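You operate a simulated robot arm through the tools that you are given. There is no shell and no other tool.

You run a simulated robot arm. Do the job below in one go: nothing can be reset, and whatever is moved stays where it is left.

Task
Put things in order on the top of the long steel bench. At the end: the blue cup stands where the cream wrapped butter (marked "47 g") stood; the clear bottle one (marked "DETERGENT") stands where the small poppy roll stood; the small poppy roll stands where the blue cup stood; the cream wrapped butter from the top of the long steel bench stands on top of the shaker (marked "SUGAR"); whatever was shut is shut again. Leave all else as you found it, and nothing knocked over.
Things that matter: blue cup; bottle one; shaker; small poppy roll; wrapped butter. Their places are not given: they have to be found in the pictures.

Only the result counts: the job must be done as asked and must still hold three seconds after the hand-in. Knocking over, shifting, dropping, spilling or breaking anything else fails it.

Robot
A 7-joint arm with a two-finger parallel gripper, fixed in place. Base frame: the origin is on the floor under the middle of its stand, x ahead of it, y to its left, z up; the work surface is at about z = 90. Readings come in cm, degrees, newtons and seconds.
With the tool pointing down near the work surface it reaches from about 10 to 64 cm from the base axis. Its first joint turns from -66.0 to 66.0 degrees. Payload 1.57 kg.
The TCP is the grasp point between the finger pads, 3 cm short of the fingertips. In the tool frame z runs along the fingers and y along their closing line. Largest opening 8 cm; finger width 1.7, thickness 1.2; the body of the gripper, 4 by 8.2 cm, starts 8 cm behind the TCP.
Orientation is that of the tool frame in the base frame, as a unit quaternion [x, y, z, w]. With the fingers straight down and closing along the base's y, the tool's x points along the base's -x, its y along +y and its z along -z.

Tools
- The arm moves only by the tool send_rows. Its argument "commands" is a list of rows, each a list of 6 numbers: the shift along the tool's x, y, z in units of 50 mm (1.0 is 50 mm), then the turn, a rotation vector about the tool's x, y, z in units of 6 degrees (1.0 is 6 degrees). In form: [[tx, ty, tz, ax, ay, az], ...]. A call has 1 to 20 rows; each row shifts and turns the commanded pose from where the row before left it, along the tool's axes as they then stand. "fingers" is the finger opening in mm, from 0 to 80, set as the call begins (left out, the last holds). A call with a number of a shift or a turn outside -1 to 1 is refused whole. Each row takes 0.2 s and may step no farther than 5 cm and 8.6 degrees from the row before; otherwise, or with a gripper value out of range, the whole call is refused. Where a pose cannot be reached the arm comes as near as it can. A force on the tool above 40 N (or 10 N above the force at the start of the call, whichever is more), or a blocked arm, ends the call early, and 0.2 s more pass. Each finger travels about 7.2 cm/s and halts on what it meets, pressing with about 22 N; the grip force reading is that of the motor and also rises with nothing between the fingers. The clock runs only during rows and for 0.2 s after the last one: add rows that do not move to give the fingers time. The reply holds the time, the measured pose of the TCP, the force on the tool along the base axes, the opening and the grip force, in the units named above and with some noise, with the torque about the TCP (base axes, N m) and any sound that the robot's microphone picked up.
- Cameras (640 x 400 px; columns grow to the right, rows downward): "scene" is fixed at [7.1, 44.34, 143.19]; the picture's right is [-0.61, -0.79, 0.00], its down [-0.39, 0.30, -0.87] and it looks along [0.69, -0.53, -0.49] (base axes); focal length 312 px, centre (320, 200). "wrist" rides on the gripper at [7.2, -0.7, -12.2] in the tool frame; the picture's right is [0.09, 1.00, 0.00], its down [-0.84, 0.08, -0.54] and it looks along [-0.54, 0.05, 0.84] (tool axes); focal length 238 px, centre (320, 200).
- capture(camera): a new picture of that camera. It takes no simulated time.
- measure_at(camera, pixels): there is no depth. For up to 12 entries [column, row, z] of the newest picture of that camera ("zoom" is the newest enlarged one), the place [x, y] in the base frame at which the ray of that pixel passes the height z, good to about 0.3 cm. It takes no simulated time.
- close_up(camera, box): a new picture of the part [left, top, right, bottom] of that camera's present view, enlarged. It takes no simulated time.
- finish_job(): hands the job in; it is judged then, once.

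Open the gripper and draw the arm clear of the work before you hand the job in, unless the task says otherwise.

The tools are called after "Call:" by a JSON object that holds its "op" and its "data". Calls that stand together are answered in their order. send_rows: Moves the arm, as the interface text tells. Its arguments: {"type":"object","properties":{"commands":{"type":"array","items":{"type":"array","items":{"type":"number"}}},"fingers":{"type":"number"}},"required":["commands"]} The other tools are called the same way: capture (camera) takes a picture; measure_at (camera, pixels) gives the place at which the rays of pixels pass given heights; close_up (camera, box) takes an enlarged picture of a part of a camera's view; finish_job () hands the job in.

At the start:

```text
clock: 0.0
ee_pos: [38.82, -3.89, 122.09]
orientation: [-0.001, 1.0, 0.0, 0.0]
force: [-0.7, 0.7, -0.1]
ft_torque: [-0.01, 0.02, 0.01]
gripper_width: 7.99
grasp_force: 0.1
```

scene: 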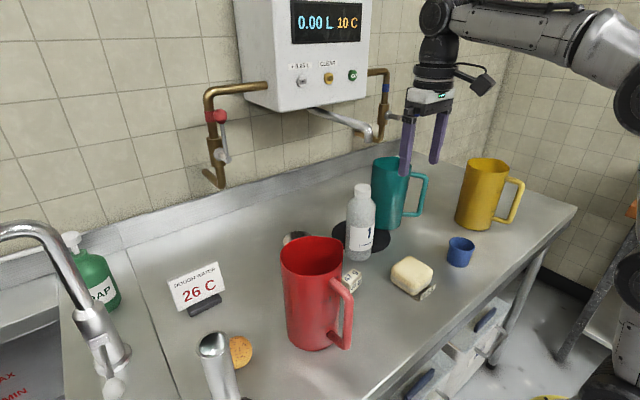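
wrist: 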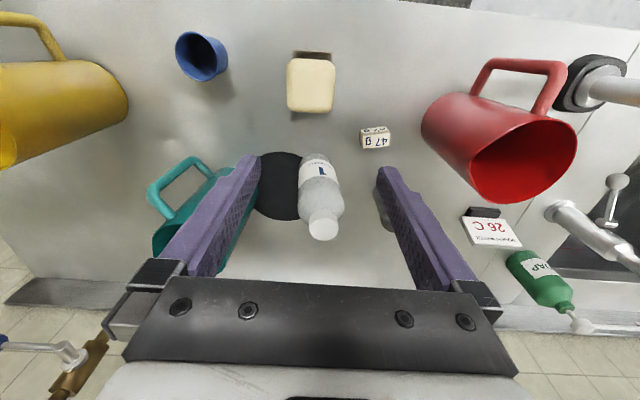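

The scene shows the blue cup at about (460,251), the bottle at (360,222), a cream block at (412,275), a small "47 g" block at (350,278), a roll at (240,350), and perhaps a shaker at (218,365) or (295,238). I'll take close-ups to identify things.

Call:
{"op": "close_up", "data": {"camera": "scene", "box": [260, 160, 500, 310]}}

Call:
{"op": "close_up", "data": {"camera": "scene", "box": [140, 220, 380, 400]}}

Call:
{"op": "close_up", "data": {"camera": "wrist", "box": [140, 20, 460, 260]}}

Call:
{"op": "close_up", "data": {"camera": "wrist", "box": [400, 20, 640, 340]}}

```text
2.67 times, centred on (380, 235) of scene
```

zoom: 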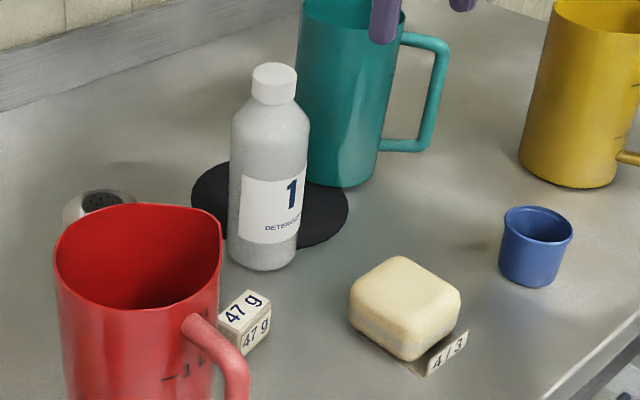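

```text
2.22 times, centred on (260, 310) of scene
```

zoom: 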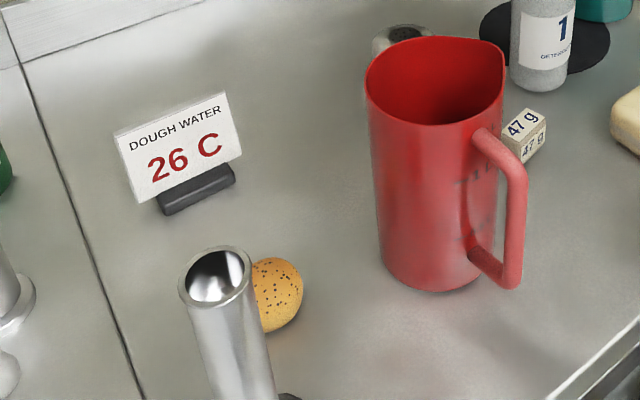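

```text
1.67 times, centred on (300, 140) of wrist
```

zoom: 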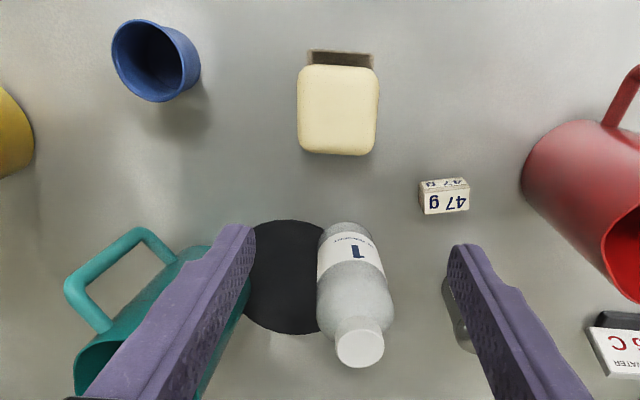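

```text
1.25 times, centred on (520, 180) of wrist
```

zoom: 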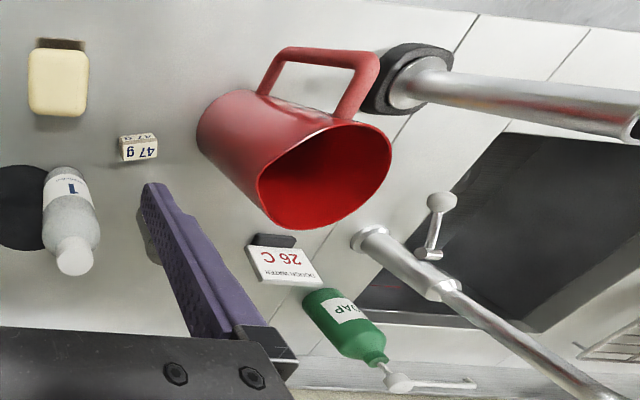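

Next I measure the base points of the objects in the scene picture at z=90, and their tops with guessed heights.

Call:
{"op": "measure_at", "data": {"camera": "scene", "pixels": [[460, 264, 90], [459, 243, 96], [359, 258, 90], [362, 187, 108], [350, 290, 90], [350, 272, 93], [412, 290, 90], [295, 236, 98], [240, 366, 90], [316, 345, 90], [390, 228, 90], [480, 226, 90]]}}

Call:
{"op": "measure_at", "data": {"camera": "scene", "pixels": [[577, 207, 90], [400, 395, 90], [362, 236, 90], [218, 345, 115], [205, 308, 90], [295, 251, 90], [347, 284, 90], [411, 272, 94], [320, 240, 110], [240, 352, 93]]}}

Call:
{"op": "close_up", "data": {"camera": "wrist", "box": [340, 100, 420, 240]}}

Call:
{"op": "close_up", "data": {"camera": "scene", "box": [270, 220, 330, 258]}}

Call:
{"op": "close_up", "data": {"camera": "scene", "box": [380, 240, 640, 400]}}

```text
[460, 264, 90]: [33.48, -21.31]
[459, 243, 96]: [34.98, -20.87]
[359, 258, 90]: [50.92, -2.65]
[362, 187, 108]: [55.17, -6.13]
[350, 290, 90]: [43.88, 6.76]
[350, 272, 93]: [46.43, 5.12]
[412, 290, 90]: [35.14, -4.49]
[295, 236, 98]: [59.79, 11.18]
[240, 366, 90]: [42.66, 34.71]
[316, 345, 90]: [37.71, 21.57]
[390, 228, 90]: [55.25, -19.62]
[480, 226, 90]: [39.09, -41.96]
```

```text
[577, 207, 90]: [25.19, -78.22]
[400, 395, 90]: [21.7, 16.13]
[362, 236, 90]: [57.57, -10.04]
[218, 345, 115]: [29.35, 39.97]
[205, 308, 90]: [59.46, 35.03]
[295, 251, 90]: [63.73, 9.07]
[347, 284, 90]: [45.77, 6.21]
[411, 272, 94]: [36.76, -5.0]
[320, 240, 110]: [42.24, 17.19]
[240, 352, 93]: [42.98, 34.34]
```

```text
2.86 times, centred on (380, 170) of wrist
```

zoom: 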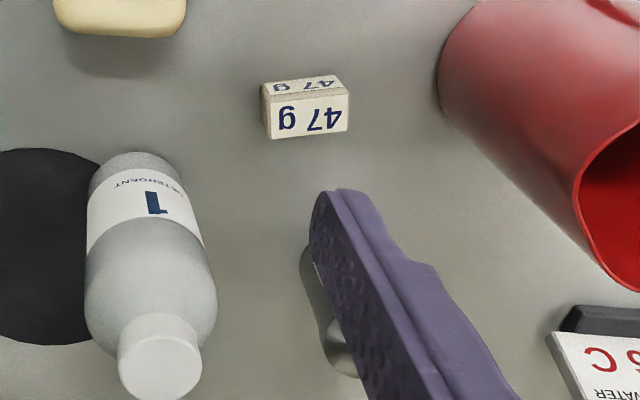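

```text
10.53 times, centred on (300, 239) of scene
```

zoom: 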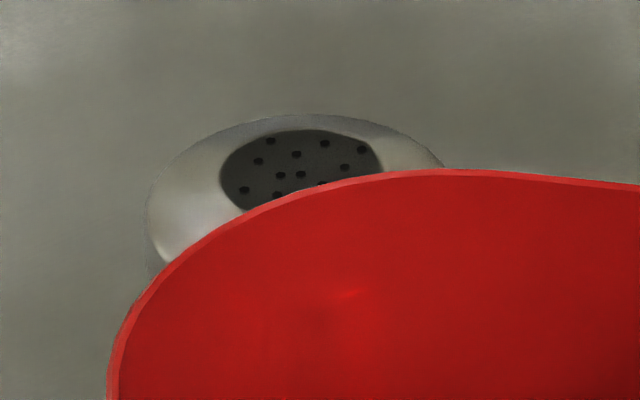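

```text
2.46 times, centred on (510, 320) of scene
```

zoom: 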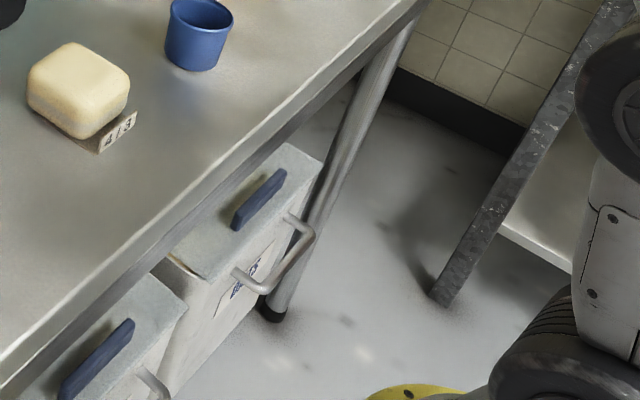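

The shaker's label can't be seen from here; it sits behind the red jug at about (58,10). I shift the arm 13 cm to +y at the same height so the wrist camera sees it between the fingers.

Call:
{"op": "send_rows", "data": {"commands": [[0, 0.87, 0, 0, 0, 0], [0, 0.87, 0, 0, 0, 0], [0, 0.87, 0, 0, 0, 0], [0, 0, 0, 0, 0, 0]]}}

Call:
{"op": "capture", "data": {"camera": "wrist"}}

Call:
{"op": "capture", "data": {"camera": "scene"}}

```text
clock: 1.0
ee_pos: [38.72, 9.04, 122.19]
orientation: [0.0, 1.0, 0.0, 0.001]
force: [0.3, 0.2, 0.1]
ft_torque: [-0.01, -0.01, 0.0]
gripper_width: 7.98
grasp_force: 0.2
```

```text
taken
```

wrist: 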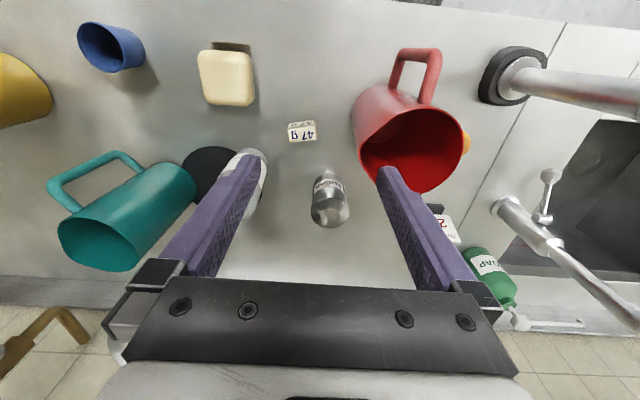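

```text
taken
```

scene: 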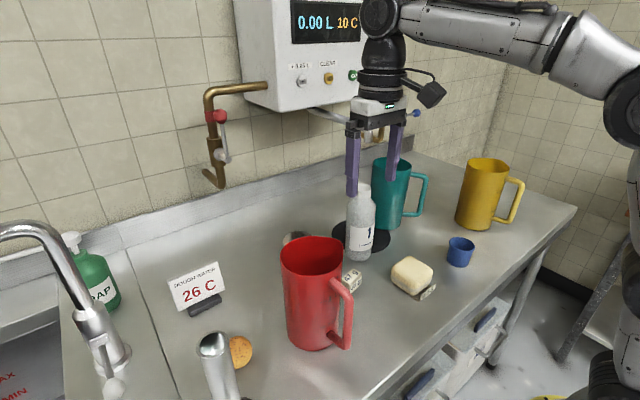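

The shaker is visible at wrist (330,198); I zoom in for the label and measure its base and top.

Call:
{"op": "close_up", "data": {"camera": "wrist", "box": [270, 100, 390, 240]}}

Call:
{"op": "measure_at", "data": {"camera": "wrist", "pixels": [[328, 170, 90], [332, 212, 98], [331, 225, 98], [302, 122, 90], [302, 135, 93], [125, 68, 90], [466, 142, 93], [210, 152, 90], [230, 105, 90], [301, 123, 93]]}}

```text
2.86 times, centred on (330, 170) of wrist
```

zoom: 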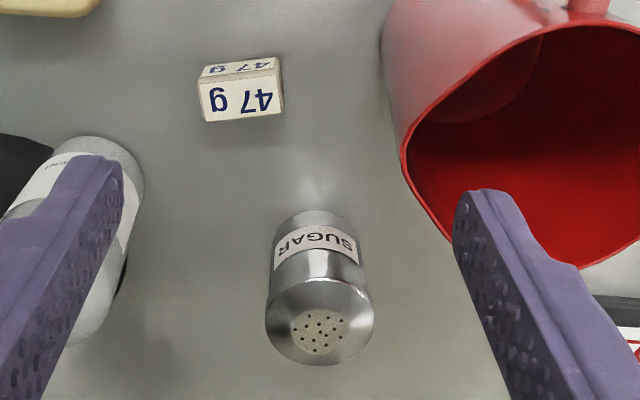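

```text
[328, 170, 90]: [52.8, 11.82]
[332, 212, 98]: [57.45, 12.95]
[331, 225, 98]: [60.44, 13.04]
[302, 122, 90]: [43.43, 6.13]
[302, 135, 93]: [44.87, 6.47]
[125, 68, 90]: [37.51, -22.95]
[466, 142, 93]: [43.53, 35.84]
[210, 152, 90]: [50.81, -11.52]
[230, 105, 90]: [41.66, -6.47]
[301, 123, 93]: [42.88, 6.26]
```

The label reads "SUGAR", so this is the right shaker. I zoom in on the butter and measure, along with the steel post's base at wrist (512,75) and its top in the scene at (214,342).

Call:
{"op": "measure_at", "data": {"camera": "wrist", "pixels": [[495, 82, 90], [512, 75, 90], [512, 50, 90], [512, 103, 90], [480, 80, 90], [430, 68, 90], [375, 112, 90]]}}

Call:
{"op": "measure_at", "data": {"camera": "scene", "pixels": [[214, 343, 100], [214, 343, 105], [214, 343, 110], [214, 343, 115], [214, 343, 120], [246, 398, 90]]}}

Call:
{"op": "close_up", "data": {"camera": "wrist", "box": [280, 110, 328, 150]}}

Call:
{"op": "close_up", "data": {"camera": "scene", "box": [180, 310, 290, 400]}}

```text
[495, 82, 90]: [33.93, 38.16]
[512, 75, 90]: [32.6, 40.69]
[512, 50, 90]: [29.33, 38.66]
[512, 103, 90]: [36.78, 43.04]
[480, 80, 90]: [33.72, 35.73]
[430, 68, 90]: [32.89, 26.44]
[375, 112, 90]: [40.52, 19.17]
```

```text
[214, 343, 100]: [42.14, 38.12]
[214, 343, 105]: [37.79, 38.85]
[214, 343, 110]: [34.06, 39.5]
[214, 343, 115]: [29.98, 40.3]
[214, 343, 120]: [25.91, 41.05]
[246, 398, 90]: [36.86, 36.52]
```

```text
10.00 times, centred on (304, 130) of wrist
```

zoom: 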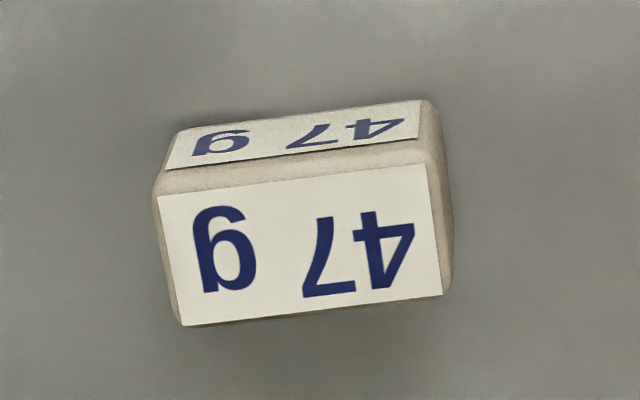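

```text
4.44 times, centred on (235, 355) of scene
```

zoom: 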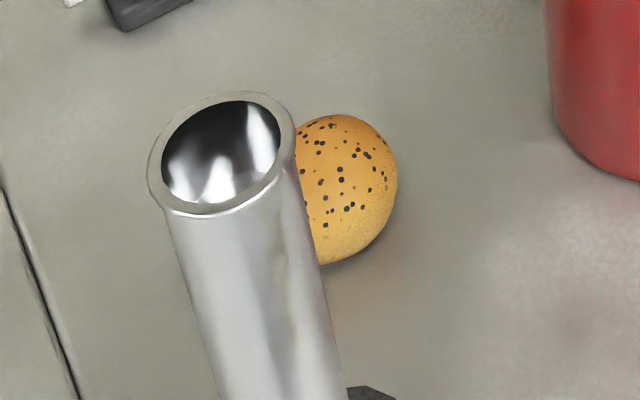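

The butter's corners are clear in the zoom (the newest is the scene post zoom, so I re-take it). I measure the butter edges at several heights to get its size, height and turn.

Call:
{"op": "close_up", "data": {"camera": "wrist", "box": [280, 110, 328, 150]}}

Call:
{"op": "measure_at", "data": {"camera": "zoom", "pixels": [[302, 116, 90], [295, 172, 92], [295, 172, 93], [295, 172, 94], [155, 195, 92.5], [428, 160, 92.5], [448, 292, 92.5], [182, 326, 92.5], [178, 134, 90], [427, 100, 90]]}}

```text
10.00 times, centred on (304, 130) of wrist
```

zoom: 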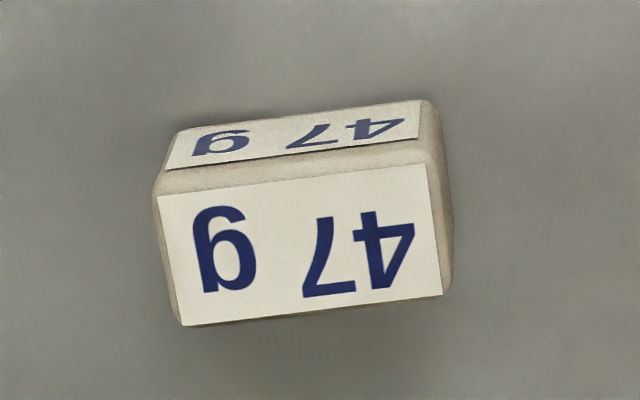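

```text
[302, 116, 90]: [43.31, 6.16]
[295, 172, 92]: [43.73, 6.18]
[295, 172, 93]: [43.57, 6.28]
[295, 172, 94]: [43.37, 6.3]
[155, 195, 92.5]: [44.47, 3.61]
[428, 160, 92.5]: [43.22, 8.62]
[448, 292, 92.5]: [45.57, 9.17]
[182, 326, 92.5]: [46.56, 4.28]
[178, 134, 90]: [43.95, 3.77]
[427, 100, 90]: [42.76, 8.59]
```

The butter is about 5 x 2.4 x 3.3 cm, centred near (44.7, 6.4), with its long side turned about 13.5° from y. I move above it, turn the tool to match, and come down to z≈106 for a closer look.

Call:
{"op": "send_rows", "data": {"commands": [[-0.6, -0.26, 0, 0, 0, 0], [-0.6, -0.26, 0, 0, 0, 0], [0, 0, 0.8, 0, 0, -0.75], [0, 0, 0.8, 0, 0, -0.75], [0, 0, 0.8, 0, 0, -0.75], [0, 0, 0.8, 0, 0, 0], [0, 0, 0, 0, 0, 0]], "fingers": 80}}

Call:
{"op": "capture", "data": {"camera": "wrist"}}

Call:
{"op": "capture", "data": {"camera": "scene"}}

```text
clock: 2.6
ee_pos: [44.76, 6.4, 106.04]
orientation: [-0.117, 0.993, 0.0, 0.001]
force: [0.2, 0.2, 0.3]
ft_torque: [-0.03, 0.01, -0.01]
gripper_width: 7.98
grasp_force: 0.1
```

```text
taken
```

wrist: 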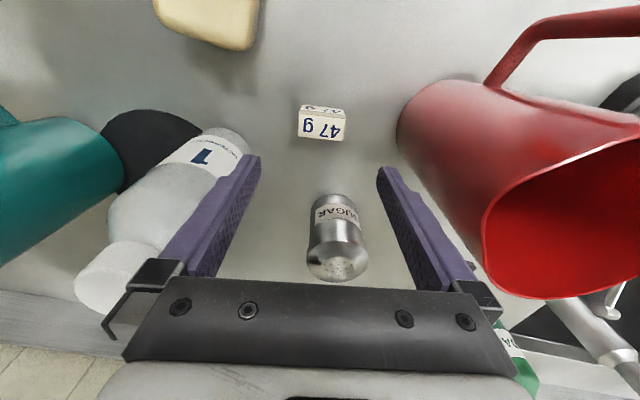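

```text
taken
```

scene: 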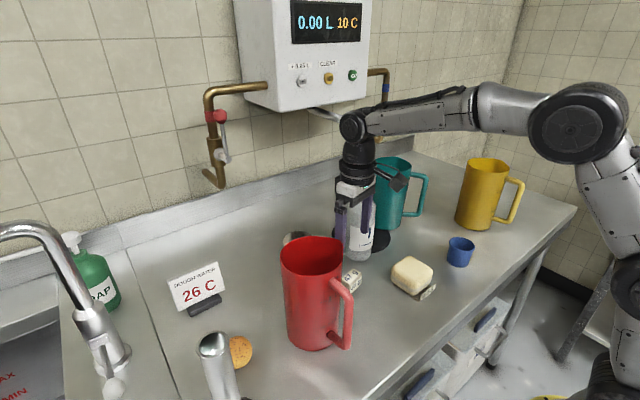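

The butter is at wrist (322,123), well aligned with the image. I zoom in on the butter and on the shaker to refine positions.

Call:
{"op": "close_up", "data": {"camera": "wrist", "box": [282, 95, 362, 145]}}

Call:
{"op": "measure_at", "data": {"camera": "wrist", "pixels": [[298, 113, 93], [345, 113, 93], [343, 141, 93], [299, 138, 93], [321, 106, 90], [321, 111, 93], [321, 140, 93], [337, 270, 100.4], [338, 258, 100.4], [336, 283, 99]]}}

```text
8.00 times, centred on (322, 120) of wrist
```

zoom: 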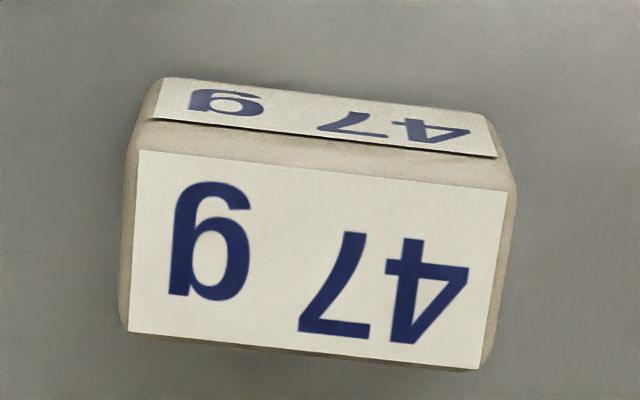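

```text
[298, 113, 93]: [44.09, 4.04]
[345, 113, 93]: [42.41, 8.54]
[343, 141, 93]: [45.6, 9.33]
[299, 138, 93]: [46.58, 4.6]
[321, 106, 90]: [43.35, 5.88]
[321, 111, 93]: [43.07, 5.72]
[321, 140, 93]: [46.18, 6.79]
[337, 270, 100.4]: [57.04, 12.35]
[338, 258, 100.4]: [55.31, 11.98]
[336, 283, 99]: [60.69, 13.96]
```

I measure the butter's corners in the zoom at z≈93.2 and base edge at z=90 for centre and turn.

Call:
{"op": "measure_at", "data": {"camera": "zoom", "pixels": [[130, 140, 93], [515, 192, 93], [482, 370, 93], [122, 330, 93], [160, 80, 90.3], [488, 118, 90.3], [310, 152, 93], [310, 152, 93.5], [310, 98, 90.2], [300, 352, 93.2]]}}

```text
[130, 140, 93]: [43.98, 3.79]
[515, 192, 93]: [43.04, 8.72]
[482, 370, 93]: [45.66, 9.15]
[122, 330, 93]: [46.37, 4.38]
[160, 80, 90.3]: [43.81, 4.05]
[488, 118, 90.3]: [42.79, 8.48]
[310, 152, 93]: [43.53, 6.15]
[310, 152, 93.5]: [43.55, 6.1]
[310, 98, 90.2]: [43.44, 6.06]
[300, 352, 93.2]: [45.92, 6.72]
```

Butter centre confirmed at about (44.8, 6.5), turn about 11–13°. I descend to TCP z≈93.9 (fingertips at 90.9).

Call:
{"op": "send_rows", "data": {"commands": [[0, 0, 0.7, 0, 0, 0], [0, 0, 0.7, 0, 0, 0], [0, 0, 0.6, 0, 0, 0], [0, 0, 0.43, 0, 0, 0], [0, 0, 0, 0, 0, 0]], "fingers": 80}}

Call:
{"op": "capture", "data": {"camera": "wrist"}}

```text
clock: 3.8
ee_pos: [44.89, 6.62, 93.68]
orientation: [-0.118, 0.993, 0.0, 0.001]
force: [-0.2, -0.3, 0.0]
ft_torque: [-0.01, 0.01, 0.02]
gripper_width: 8.0
grasp_force: 0.2
```

```text
taken
```

wrist: 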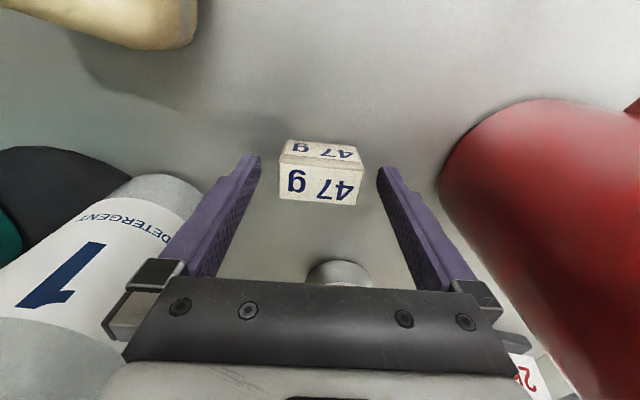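

The butter sits between the fingers; I measure its top face in this nearer picture to centre the fingers on it.

Call:
{"op": "close_up", "data": {"camera": "wrist", "box": [240, 125, 400, 225]}}

Call:
{"op": "measure_at", "data": {"camera": "wrist", "pixels": [[282, 160, 93.2], [362, 168, 93.2], [357, 205, 93.2], [280, 199, 93.2], [288, 141, 90.3], [357, 148, 90.3]]}}

```text
4.00 times, centred on (320, 175) of wrist
```

zoom: 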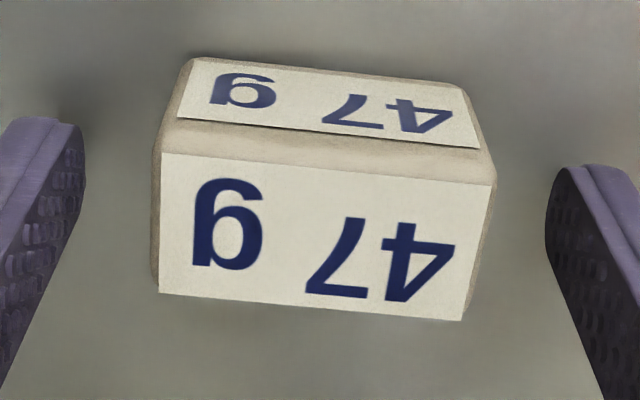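

```text
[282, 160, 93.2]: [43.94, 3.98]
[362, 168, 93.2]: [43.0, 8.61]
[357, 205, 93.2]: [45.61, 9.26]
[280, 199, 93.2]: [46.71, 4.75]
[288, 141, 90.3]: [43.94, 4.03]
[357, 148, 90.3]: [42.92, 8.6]
```

The centre comes out at (44.8, 6.65), matching the TCP. I close the fingers on the butter.

Call:
{"op": "send_rows", "data": {"commands": [[0, 0, 0, 0, 0, 0], [0, 0, 0, 0, 0, 0], [0, 0, 0, 0, 0, 0], [0, 0, 0, 0, 0, 0]], "fingers": 35}}

```text
clock: 4.8
ee_pos: [44.93, 6.69, 93.7]
orientation: [-0.118, 0.993, 0.0, 0.0]
force: [0.3, 0.1, 0.6]
ft_torque: [0.01, -0.01, -0.02]
gripper_width: 4.92
grasp_force: 22.2
```

Gripped at 4.92 cm width. I lift straight up to about z=108.

Call:
{"op": "send_rows", "data": {"commands": [[0, 0, -0.5, 0, 0, 0], [0, 0, -0.8, 0, 0, 0], [0, 0, -0.8, 0, 0, 0], [0, 0, -0.8, 0, 0, 0], [0, 0, 0, 0, 0, 0]]}}

Call:
{"op": "capture", "data": {"camera": "wrist"}}

Call:
{"op": "capture", "data": {"camera": "scene"}}

```text
clock: 6.0
ee_pos: [44.7, 6.84, 108.55]
orientation: [-0.118, 0.993, 0.001, 0.0]
force: [-0.8, -0.5, -0.6]
ft_torque: [0.03, -0.02, 0.0]
gripper_width: 4.91
grasp_force: 22.7
```

```text
taken
```

wrist: 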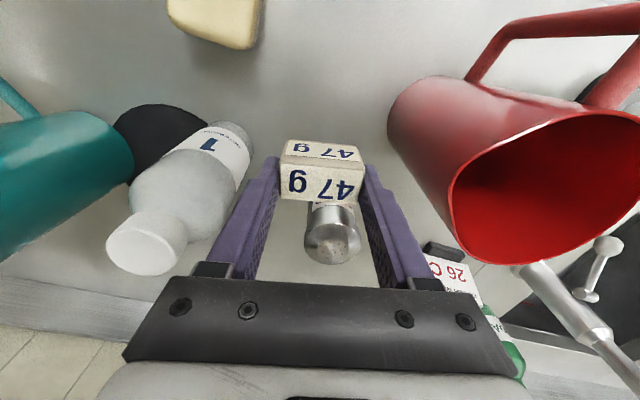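

```text
taken
```

scene: 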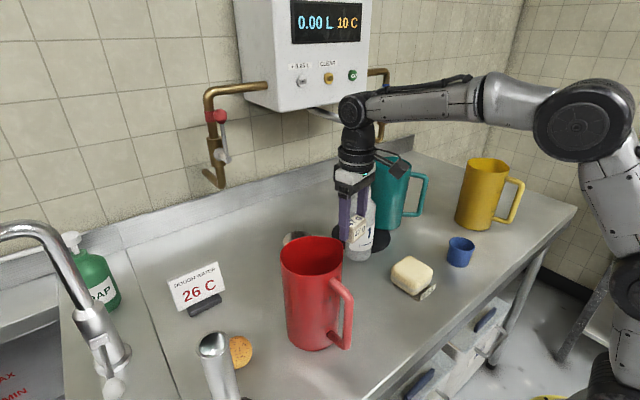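

The butter is held level. I zoom on the shaker's perforated top in both views and triangulate its centre and height.

Call:
{"op": "close_up", "data": {"camera": "wrist", "box": [290, 195, 378, 270]}}

Call:
{"op": "measure_at", "data": {"camera": "zoom", "pixels": [[320, 300, 99], [320, 300, 100], [320, 300, 101], [320, 300, 102]]}}

Call:
{"op": "close_up", "data": {"camera": "scene", "box": [270, 220, 330, 258]}}

Call:
{"op": "measure_at", "data": {"camera": "zoom", "pixels": [[303, 170, 99], [303, 170, 100], [303, 170, 101], [303, 170, 102], [150, 220, 98], [300, 113, 98.5]]}}

```text
5.33 times, centred on (334, 232) of wrist
```

zoom: 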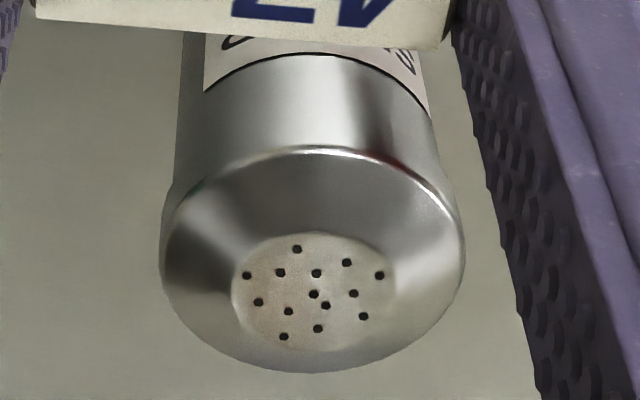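

```text
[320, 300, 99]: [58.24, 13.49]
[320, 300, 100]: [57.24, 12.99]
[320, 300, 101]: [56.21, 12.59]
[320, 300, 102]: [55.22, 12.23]
```

```text
10.53 times, centred on (300, 239) of scene
```

zoom: 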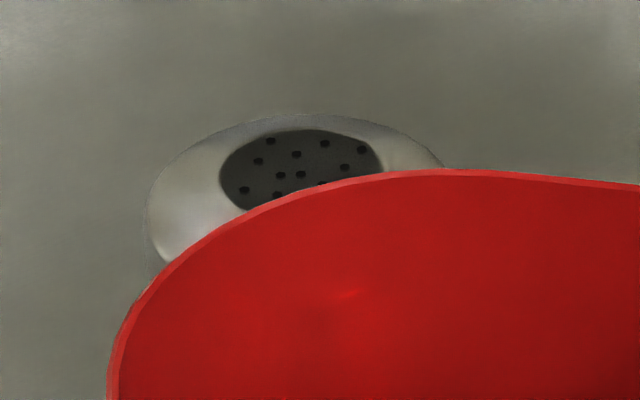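

```text
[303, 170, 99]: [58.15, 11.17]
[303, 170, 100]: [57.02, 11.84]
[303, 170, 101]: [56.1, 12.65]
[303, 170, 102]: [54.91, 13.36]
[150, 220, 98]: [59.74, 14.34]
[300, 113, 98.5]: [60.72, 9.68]
```

Both rays meet near (56.2, 12.5) at z≈100.8, and the flat perforated top is about 3.5 cm wide. I move over it at the present height.

Call:
{"op": "send_rows", "data": {"commands": [[-0.624, 0.156, 0, 0, 0, 0], [-0.624, 0.156, 0, 0, 0, 0], [-0.624, 0.156, 0, 0, 0, 0], [-0.624, 0.156, 0, 0, 0, 0], [0, 0, 0, 0, 0, 0]]}}

Call:
{"op": "capture", "data": {"camera": "wrist"}}

Call:
{"op": "close_up", "data": {"camera": "scene", "box": [230, 160, 390, 260]}}

```text
clock: 7.2
ee_pos: [56.23, 12.68, 108.58]
orientation: [-0.117, 0.993, 0.0, -0.001]
force: [-0.5, 0.1, -0.4]
ft_torque: [0.03, 0.03, 0.01]
gripper_width: 4.92
grasp_force: 21.7
```

```text
taken
```

wrist: 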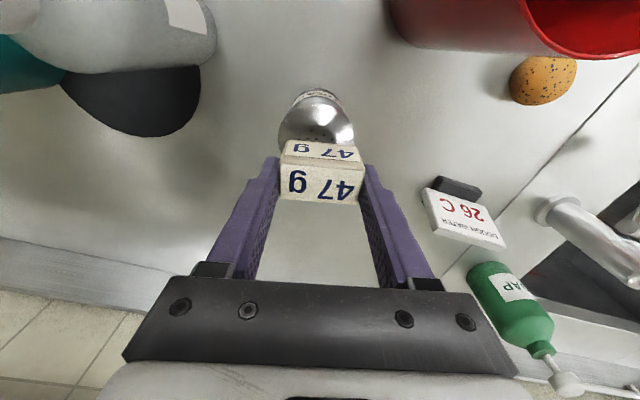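

```text
4.00 times, centred on (310, 210) of scene
```

zoom: 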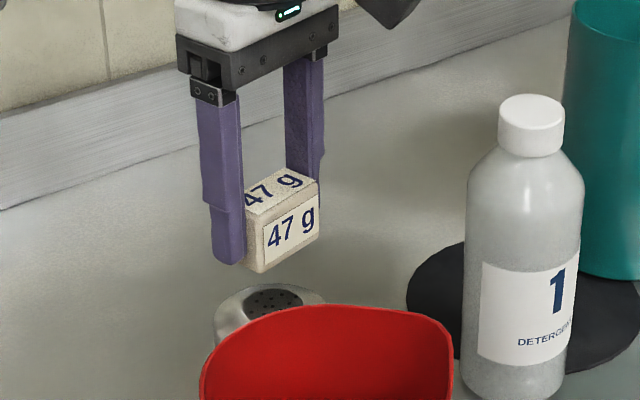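

The shaker's dots are just visible at wrist (318,132), behind the butter. I zoom to check lateral alignment before lowering.

Call:
{"op": "close_up", "data": {"camera": "wrist", "box": [260, 80, 380, 210]}}

Call:
{"op": "measure_at", "data": {"camera": "wrist", "pixels": [[318, 133, 100.8], [279, 135, 99], [354, 135, 99], [293, 100, 90], [338, 97, 90], [280, 170, 108], [362, 178, 108], [358, 203, 108], [281, 197, 108]]}}

```text
3.08 times, centred on (320, 145) of wrist
```

zoom: 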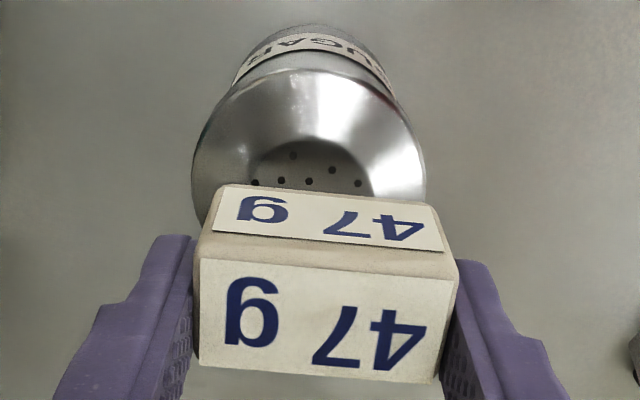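

```text
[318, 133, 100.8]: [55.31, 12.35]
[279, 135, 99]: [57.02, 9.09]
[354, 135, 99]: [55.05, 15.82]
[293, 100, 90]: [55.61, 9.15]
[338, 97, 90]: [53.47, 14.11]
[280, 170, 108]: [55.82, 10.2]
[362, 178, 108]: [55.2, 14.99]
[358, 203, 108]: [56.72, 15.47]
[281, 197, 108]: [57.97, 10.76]
```

I measure the extrapolated centre hole of the shaker's lid at zoom (306,204) and the dome's widest sides for comparison.

Call:
{"op": "measure_at", "data": {"camera": "zoom", "pixels": [[306, 204, 100.8], [306, 204, 100.5], [294, 155, 100.8], [281, 181, 100.8], [309, 181, 100.8], [191, 185, 98.5], [427, 175, 98.5], [327, 305, 108]]}}

```text
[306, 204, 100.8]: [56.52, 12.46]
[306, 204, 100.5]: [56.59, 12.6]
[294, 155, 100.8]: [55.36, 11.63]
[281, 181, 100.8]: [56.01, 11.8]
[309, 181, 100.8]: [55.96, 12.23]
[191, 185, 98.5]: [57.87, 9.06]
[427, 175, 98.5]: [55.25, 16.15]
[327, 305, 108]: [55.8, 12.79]
```

The shaker centre is ≈(56.45, 12.5), so I nudge by about 0.2 cm in -y and lower 3.3 cm to just above the lid.

Call:
{"op": "send_rows", "data": {"commands": [[-0.01, -0.044, 0.22, 0, 0, 0], [0, 0, 0.22, 0, 0, 0], [0, 0, 0.22, 0, 0, 0], [0, 0, 0, 0, 0, 0]]}}

Call:
{"op": "close_up", "data": {"camera": "wrist", "box": [260, 80, 380, 210]}}

Call:
{"op": "close_up", "data": {"camera": "scene", "box": [250, 190, 350, 250]}}

```text
clock: 8.2
ee_pos: [56.29, 12.23, 105.27]
orientation: [-0.117, 0.993, 0.0, 0.001]
force: [0.7, 0.2, 0.3]
ft_torque: [0.02, 0.01, 0.0]
gripper_width: 4.93
grasp_force: 21.7
```

```text
3.08 times, centred on (320, 145) of wrist
```

zoom: 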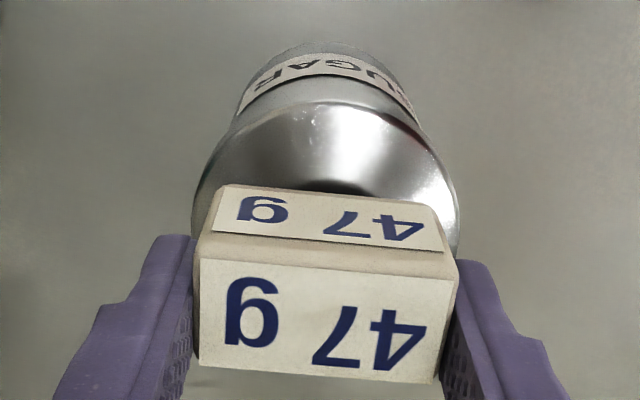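

```text
6.40 times, centred on (300, 220) of scene
```

zoom: 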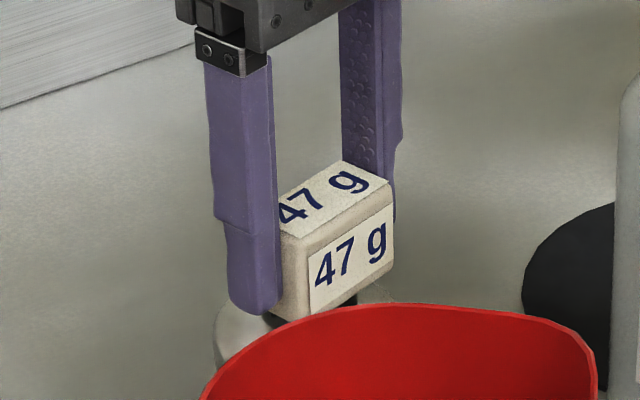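

Laterally the butter (zoom 197–458) is centred over the dome (191–460). I lower in small steps watching the force.

Call:
{"op": "send_rows", "data": {"commands": [[0, 0, 0.03, 0, 0, 0], [0, 0, 0.03, 0, 0, 0], [0, 0, 0, 0, 0, 0]]}}

Call:
{"op": "send_rows", "data": {"commands": [[0, 0, 0.025, 0, 0, 0], [0, 0, 0, 0, 0, 0]]}}

Call:
{"op": "send_rows", "data": {"commands": [[0, 0, 0.02, 0, 0, 0], [0, 0, 0, 0, 0, 0]]}}

```text
clock: 9.0
ee_pos: [56.33, 12.32, 104.93]
orientation: [-0.118, 0.993, 0.0, 0.0]
force: [0.0, 0.4, -0.6]
ft_torque: [-0.02, 0.03, 0.04]
gripper_width: 4.9
grasp_force: 21.6
```

```text
clock: 9.6
ee_pos: [56.24, 12.42, 104.9]
orientation: [-0.117, 0.993, 0.0, 0.0]
force: [-0.8, 0.4, -1.3]
ft_torque: [0.02, 0.01, -0.02]
gripper_width: 4.91
grasp_force: 22.2
```

```text
clock: 10.2
ee_pos: [56.3, 12.29, 104.51]
orientation: [-0.117, 0.993, -0.001, 0.0]
force: [-0.3, -0.9, -1.1]
ft_torque: [0.01, 0.01, -0.01]
gripper_width: 4.93
grasp_force: 21.6
```

No upward force yet. I continue down in 1 mm steps.

Call:
{"op": "send_rows", "data": {"commands": [[0, 0, 0.02, 0, 0, 0], [0, 0, 0, 0, 0, 0]]}}

Call:
{"op": "send_rows", "data": {"commands": [[0, 0, 0.02, 0, 0, 0], [0, 0, 0, 0, 0, 0]]}}

Call:
{"op": "close_up", "data": {"camera": "scene", "box": [250, 200, 350, 260]}}

```text
clock: 10.8
ee_pos: [56.43, 12.45, 104.53]
orientation: [-0.118, 0.993, 0.0, 0.0]
force: [-0.1, -0.7, -0.6]
ft_torque: [0.04, 0.0, 0.01]
gripper_width: 4.93
grasp_force: 22.1
```

```text
clock: 11.4
ee_pos: [56.4, 12.35, 104.5]
orientation: [-0.117, 0.993, -0.001, 0.001]
force: [0.0, -0.3, -1.2]
ft_torque: [0.01, 0.0, 0.04]
gripper_width: 4.89
grasp_force: 21.6
```

```text
6.40 times, centred on (300, 230) of scene
```

zoom: 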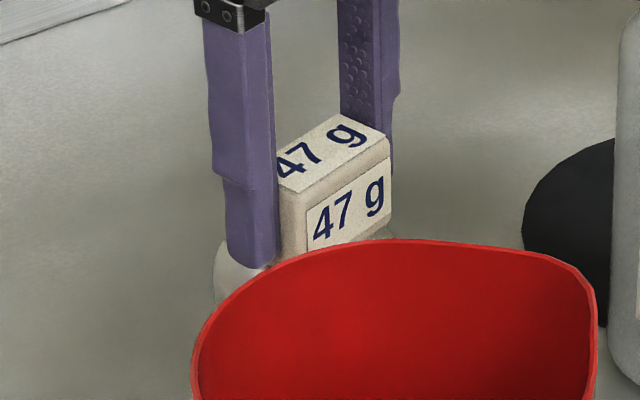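

Still no contact by force; I go on in 1 mm steps.

Call:
{"op": "send_rows", "data": {"commands": [[0, 0, 0.02, 0, 0, 0], [0, 0, 0, 0, 0, 0]]}}

Call:
{"op": "send_rows", "data": {"commands": [[0, 0, 0.02, 0, 0, 0], [0, 0, 0, 0, 0, 0]]}}

Call:
{"op": "close_up", "data": {"camera": "wrist", "box": [260, 80, 380, 210]}}

```text
clock: 12.0
ee_pos: [56.3, 12.19, 104.35]
orientation: [-0.117, 0.993, 0.001, 0.001]
force: [0.3, -0.4, -0.3]
ft_torque: [0.02, 0.03, 0.02]
gripper_width: 4.9
grasp_force: 21.9
```

```text
clock: 12.6
ee_pos: [56.35, 12.23, 104.41]
orientation: [-0.118, 0.993, 0.001, 0.0]
force: [0.9, -0.5, 0.8]
ft_torque: [-0.02, -0.01, 0.04]
gripper_width: 4.91
grasp_force: 22.3
```

```text
3.08 times, centred on (320, 145) of wrist
```

zoom: 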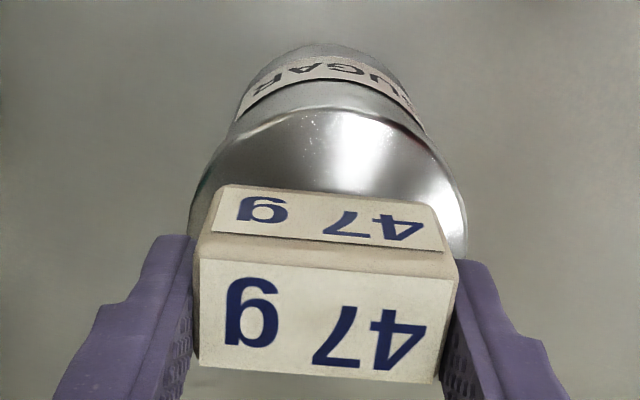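

The upward force is beginning to rise (0.8 N). One more small step to confirm contact.

Call:
{"op": "send_rows", "data": {"commands": [[0, 0, 0.016, 0, 0, 0], [0, 0, 0, 0, 0, 0]]}}

Call:
{"op": "send_rows", "data": {"commands": [[0, 0, 0, 0, 0, 0], [0, 0, 0, 0, 0, 0]]}}

```text
clock: 13.2
ee_pos: [56.34, 12.32, 104.3]
orientation: [-0.117, 0.993, 0.0, 0.001]
force: [0.6, -0.5, 0.0]
ft_torque: [0.02, 0.03, 0.0]
gripper_width: 4.9
grasp_force: 21.6
```

```text
clock: 13.8
ee_pos: [56.39, 12.39, 104.24]
orientation: [-0.117, 0.993, 0.001, 0.0]
force: [-0.4, 0.5, -0.6]
ft_torque: [0.05, 0.02, -0.03]
gripper_width: 4.9
grasp_force: 21.6
```

That was noise; not yet in contact. I keep lowering in 1 mm steps.

Call:
{"op": "send_rows", "data": {"commands": [[0, 0, 0.02, 0, 0, 0], [0, 0, 0, 0, 0, 0]]}}

Call:
{"op": "send_rows", "data": {"commands": [[0, 0, 0.02, 0, 0, 0], [0, 0, 0, 0, 0, 0]]}}

Call:
{"op": "close_up", "data": {"camera": "scene", "box": [250, 200, 350, 260]}}

```text
clock: 14.4
ee_pos: [56.32, 12.38, 104.11]
orientation: [-0.118, 0.993, 0.0, 0.001]
force: [0.7, 0.2, -0.4]
ft_torque: [-0.01, -0.03, 0.03]
gripper_width: 4.87
grasp_force: 21.4
```

```text
clock: 15.0
ee_pos: [56.45, 12.27, 104.13]
orientation: [-0.117, 0.993, 0.0, 0.0]
force: [0.3, -0.6, -0.5]
ft_torque: [0.03, -0.01, 0.03]
gripper_width: 4.89
grasp_force: 22.1
```

```text
6.40 times, centred on (300, 230) of scene
```

zoom: 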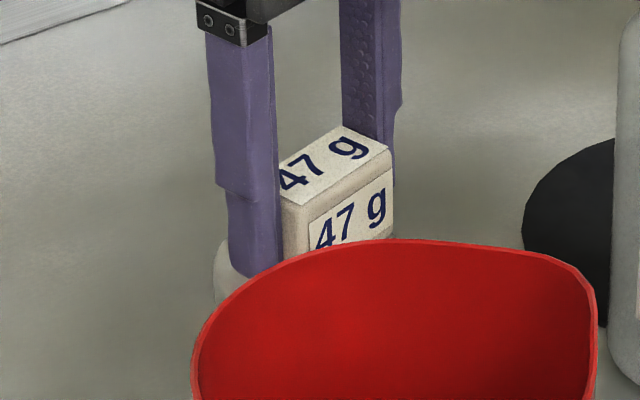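

Still free. Continuing with 1 mm steps.

Call:
{"op": "send_rows", "data": {"commands": [[0, 0, 0.02, 0, 0, 0], [0, 0, 0, 0, 0, 0]]}}

Call:
{"op": "send_rows", "data": {"commands": [[0, 0, 0.02, 0, 0, 0], [0, 0, 0, 0, 0, 0]]}}

Call:
{"op": "close_up", "data": {"camera": "wrist", "box": [260, 80, 380, 210]}}

```text
clock: 15.6
ee_pos: [56.17, 12.28, 103.9]
orientation: [-0.118, 0.993, 0.0, 0.0]
force: [0.1, 0.4, 0.2]
ft_torque: [-0.01, 0.01, 0.05]
gripper_width: 4.88
grasp_force: 21.9
```

```text
clock: 16.2
ee_pos: [56.29, 12.34, 103.9]
orientation: [-0.117, 0.993, 0.0, 0.0]
force: [-0.4, -0.8, -0.3]
ft_torque: [0.0, -0.05, -0.03]
gripper_width: 4.92
grasp_force: 21.9
```

```text
3.08 times, centred on (320, 145) of wrist
```

zoom: 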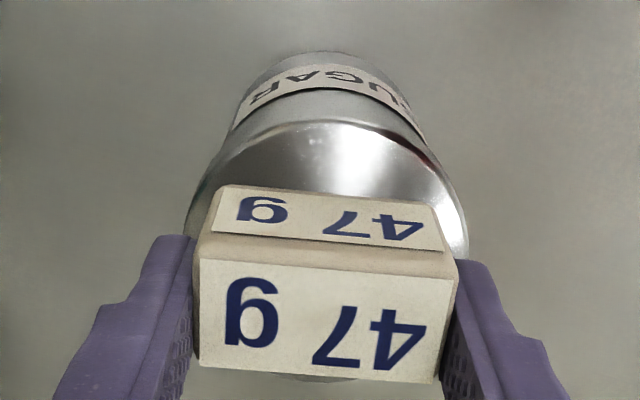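

I check the fore-aft centring using the dome's near edge (zoom row 120) and far edge (row 380) and its sides.

Call:
{"op": "measure_at", "data": {"camera": "zoom", "pixels": [[325, 121, 98], [318, 381, 98], [186, 235, 98], [467, 240, 98], [325, 121, 97], [318, 381, 97], [200, 245, 103.2], [455, 268, 103.2], [435, 383, 103.2], [197, 362, 103.2]]}}

```text
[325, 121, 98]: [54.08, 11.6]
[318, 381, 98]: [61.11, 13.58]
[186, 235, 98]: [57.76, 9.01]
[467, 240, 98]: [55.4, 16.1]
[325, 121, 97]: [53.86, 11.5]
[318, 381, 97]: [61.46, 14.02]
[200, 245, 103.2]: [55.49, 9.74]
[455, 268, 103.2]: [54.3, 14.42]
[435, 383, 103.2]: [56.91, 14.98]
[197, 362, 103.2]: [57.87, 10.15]
```

The dome's near/far edges (rows 121/381) suggest that the shaker's centre lies about 0.7–0.9 cm farther out than the butter. I raise 4 mm, shift 0.75 cm outward along the tool's -x, and look again.

Call:
{"op": "send_rows", "data": {"commands": [[0, 0, -0.08, 0, 0, 0], [-0.15, 0, 0, 0, 0, 0], [0, 0, 0, 0, 0, 0]]}}

Call:
{"op": "close_up", "data": {"camera": "wrist", "box": [260, 80, 380, 210]}}

Call:
{"op": "close_up", "data": {"camera": "scene", "box": [270, 215, 330, 253]}}

```text
clock: 17.0
ee_pos: [57.04, 12.33, 104.28]
orientation: [-0.118, 0.993, 0.0, 0.0]
force: [-0.2, -0.1, -0.3]
ft_torque: [-0.01, 0.03, -0.02]
gripper_width: 4.89
grasp_force: 21.9
```

```text
3.08 times, centred on (320, 145) of wrist
```

zoom: 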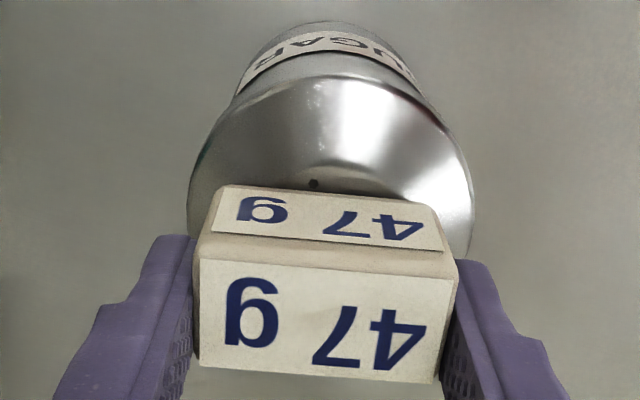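

```text
10.53 times, centred on (300, 234) of scene
```

zoom: 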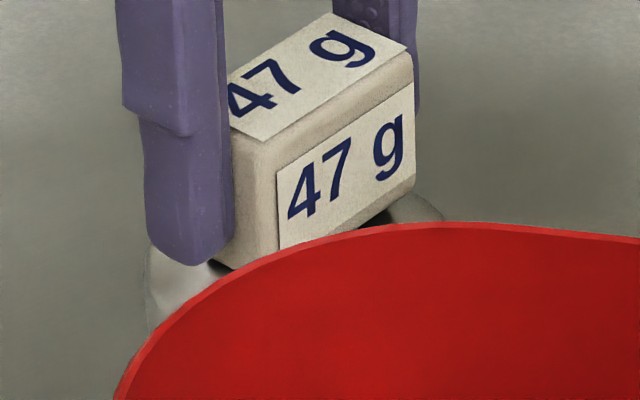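

Now the lid's near rim of the perforated disc shows equally (zoom row ~165) and the scene view has butter centre (300) over lid centre (301). I lower again in small steps.

Call:
{"op": "send_rows", "data": {"commands": [[0, 0, 0.03, 0, 0, 0], [0, 0, 0.03, 0, 0, 0], [0, 0, 0, 0, 0, 0]]}}

Call:
{"op": "send_rows", "data": {"commands": [[0, 0, 0.02, 0, 0, 0], [0, 0, 0, 0, 0, 0]]}}

Call:
{"op": "send_rows", "data": {"commands": [[0, 0, 0.02, 0, 0, 0], [0, 0, 0, 0, 0, 0]]}}

```text
clock: 17.8
ee_pos: [56.86, 12.44, 103.8]
orientation: [-0.117, 0.993, 0.001, 0.0]
force: [0.1, -0.2, -0.1]
ft_torque: [0.0, 0.0, 0.0]
gripper_width: 4.88
grasp_force: 22.2
```

```text
clock: 18.4
ee_pos: [56.86, 12.51, 103.81]
orientation: [-0.118, 0.993, 0.0, 0.0]
force: [-0.4, 0.6, -0.7]
ft_torque: [0.03, 0.01, -0.01]
gripper_width: 4.9
grasp_force: 21.8
```

```text
clock: 19.0
ee_pos: [56.87, 12.55, 103.66]
orientation: [-0.117, 0.993, 0.0, 0.0]
force: [-0.7, 0.3, -0.7]
ft_torque: [0.02, 0.02, -0.03]
gripper_width: 4.9
grasp_force: 22.2
```

No contact yet at z≈103.65. I look at the gap in the scene view and take further steps.

Call:
{"op": "send_rows", "data": {"commands": [[0, 0, 0.02, 0, 0, 0], [0, 0, 0, 0, 0, 0]]}}

Call:
{"op": "send_rows", "data": {"commands": [[0, 0, 0.02, 0, 0, 0], [0, 0, 0, 0, 0, 0]]}}

Call:
{"op": "close_up", "data": {"camera": "scene", "box": [270, 215, 330, 253]}}

Call:
{"op": "close_up", "data": {"camera": "wrist", "box": [260, 80, 380, 210]}}

```text
clock: 19.6
ee_pos: [56.95, 12.49, 103.63]
orientation: [-0.118, 0.993, 0.0, 0.0]
force: [-0.2, -0.1, 2.6]
ft_torque: [0.0, 0.03, -0.01]
gripper_width: 4.92
grasp_force: 22.3
```

```text
clock: 20.2
ee_pos: [57.1, 12.41, 103.58]
orientation: [-0.117, 0.993, -0.001, 0.002]
force: [-0.7, 0.3, 8.2]
ft_torque: [-0.03, 0.15, -0.01]
gripper_width: 4.89
grasp_force: 22.2
```

```text
10.53 times, centred on (300, 234) of scene
```

zoom: 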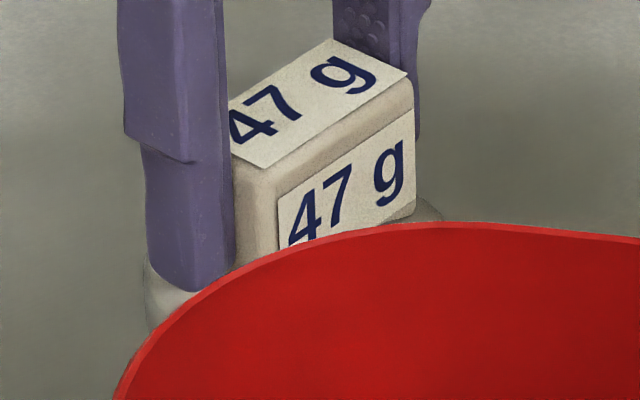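

```text
3.08 times, centred on (320, 145) of wrist
```

zoom: 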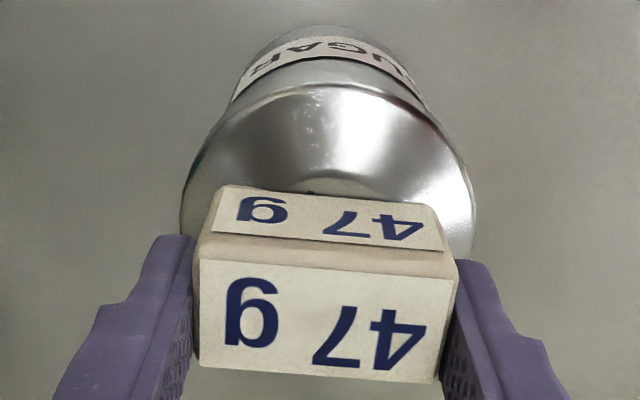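

Contact: 8.2 N upward. I back off about 0.7 mm to relieve the force before opening.

Call:
{"op": "send_rows", "data": {"commands": [[0, 0, -0.016, 0, 0, 0], [0, 0, 0, 0, 0, 0]]}}

```text
clock: 20.8
ee_pos: [56.99, 12.46, 103.58]
orientation: [-0.117, 0.993, 0.0, 0.001]
force: [-2.1, -2.9, 7.6]
ft_torque: [-0.09, 0.07, -0.02]
gripper_width: 4.92
grasp_force: 22.2
```

The force is still 7.6 N; I wait briefly and read again.

Call:
{"op": "send_rows", "data": {"commands": [[0, 0, -0.01, 0, 0, 0], [0, 0, 0, 0, 0, 0], [0, 0, 0, 0, 0, 0]]}}

Call:
{"op": "capture", "data": {"camera": "wrist"}}

```text
clock: 21.6
ee_pos: [56.96, 12.48, 103.55]
orientation: [-0.118, 0.993, 0.0, 0.001]
force: [1.3, -2.0, 4.8]
ft_torque: [-0.07, -0.02, 0.01]
gripper_width: 4.91
grasp_force: 21.7
```

```text
taken
```

wrist: 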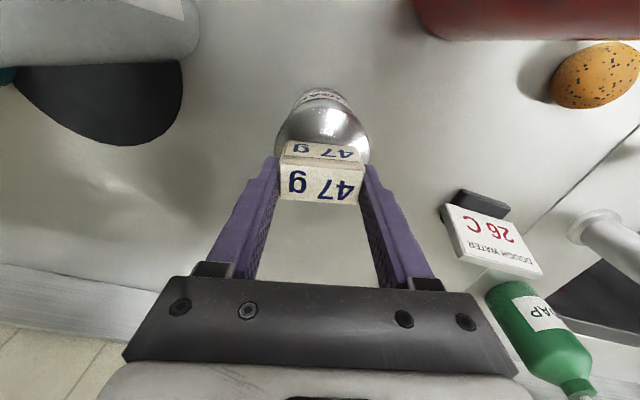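

Force dropping (4.8 N). I back off a further half millimetre and read.

Call:
{"op": "send_rows", "data": {"commands": [[0, 0, -0.008, 0, 0, 0], [0, 0, 0, 0, 0, 0]]}}

```text
clock: 22.2
ee_pos: [56.96, 12.51, 103.65]
orientation: [-0.118, 0.993, -0.001, -0.001]
force: [-0.2, 0.6, -0.4]
ft_torque: [0.02, 0.0, 0.02]
gripper_width: 4.92
grasp_force: 22.1
```

The butter now rests with about zero load, within half a millimetre of the lid. I open the fingers to 65 mm.

Call:
{"op": "send_rows", "data": {"commands": [[0, 0, 0, 0, 0, 0], [0, 0, 0, 0, 0, 0], [0, 0, 0, 0, 0, 0]], "fingers": 65}}

Call:
{"op": "close_up", "data": {"camera": "wrist", "box": [240, 80, 400, 220]}}

Call:
{"op": "close_up", "data": {"camera": "scene", "box": [260, 200, 340, 250]}}

```text
clock: 23.0
ee_pos: [56.96, 12.55, 103.65]
orientation: [-0.118, 0.993, 0.0, 0.001]
force: [-0.4, 0.4, -0.6]
ft_torque: [-0.01, 0.0, 0.01]
gripper_width: 6.5
grasp_force: 0.1
```

```text
2.86 times, centred on (320, 150) of wrist
```

zoom: 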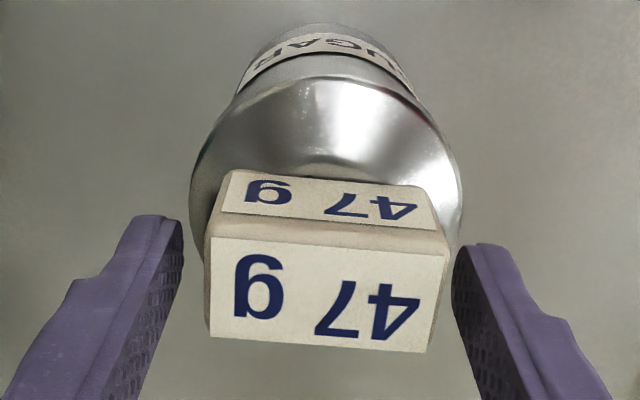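

```text
8.00 times, centred on (300, 225) of scene
```

zoom: 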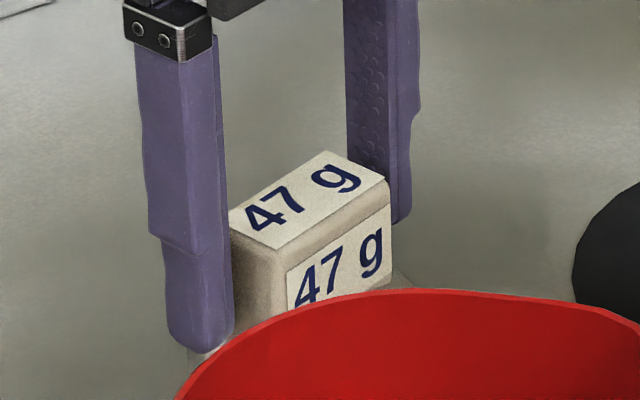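

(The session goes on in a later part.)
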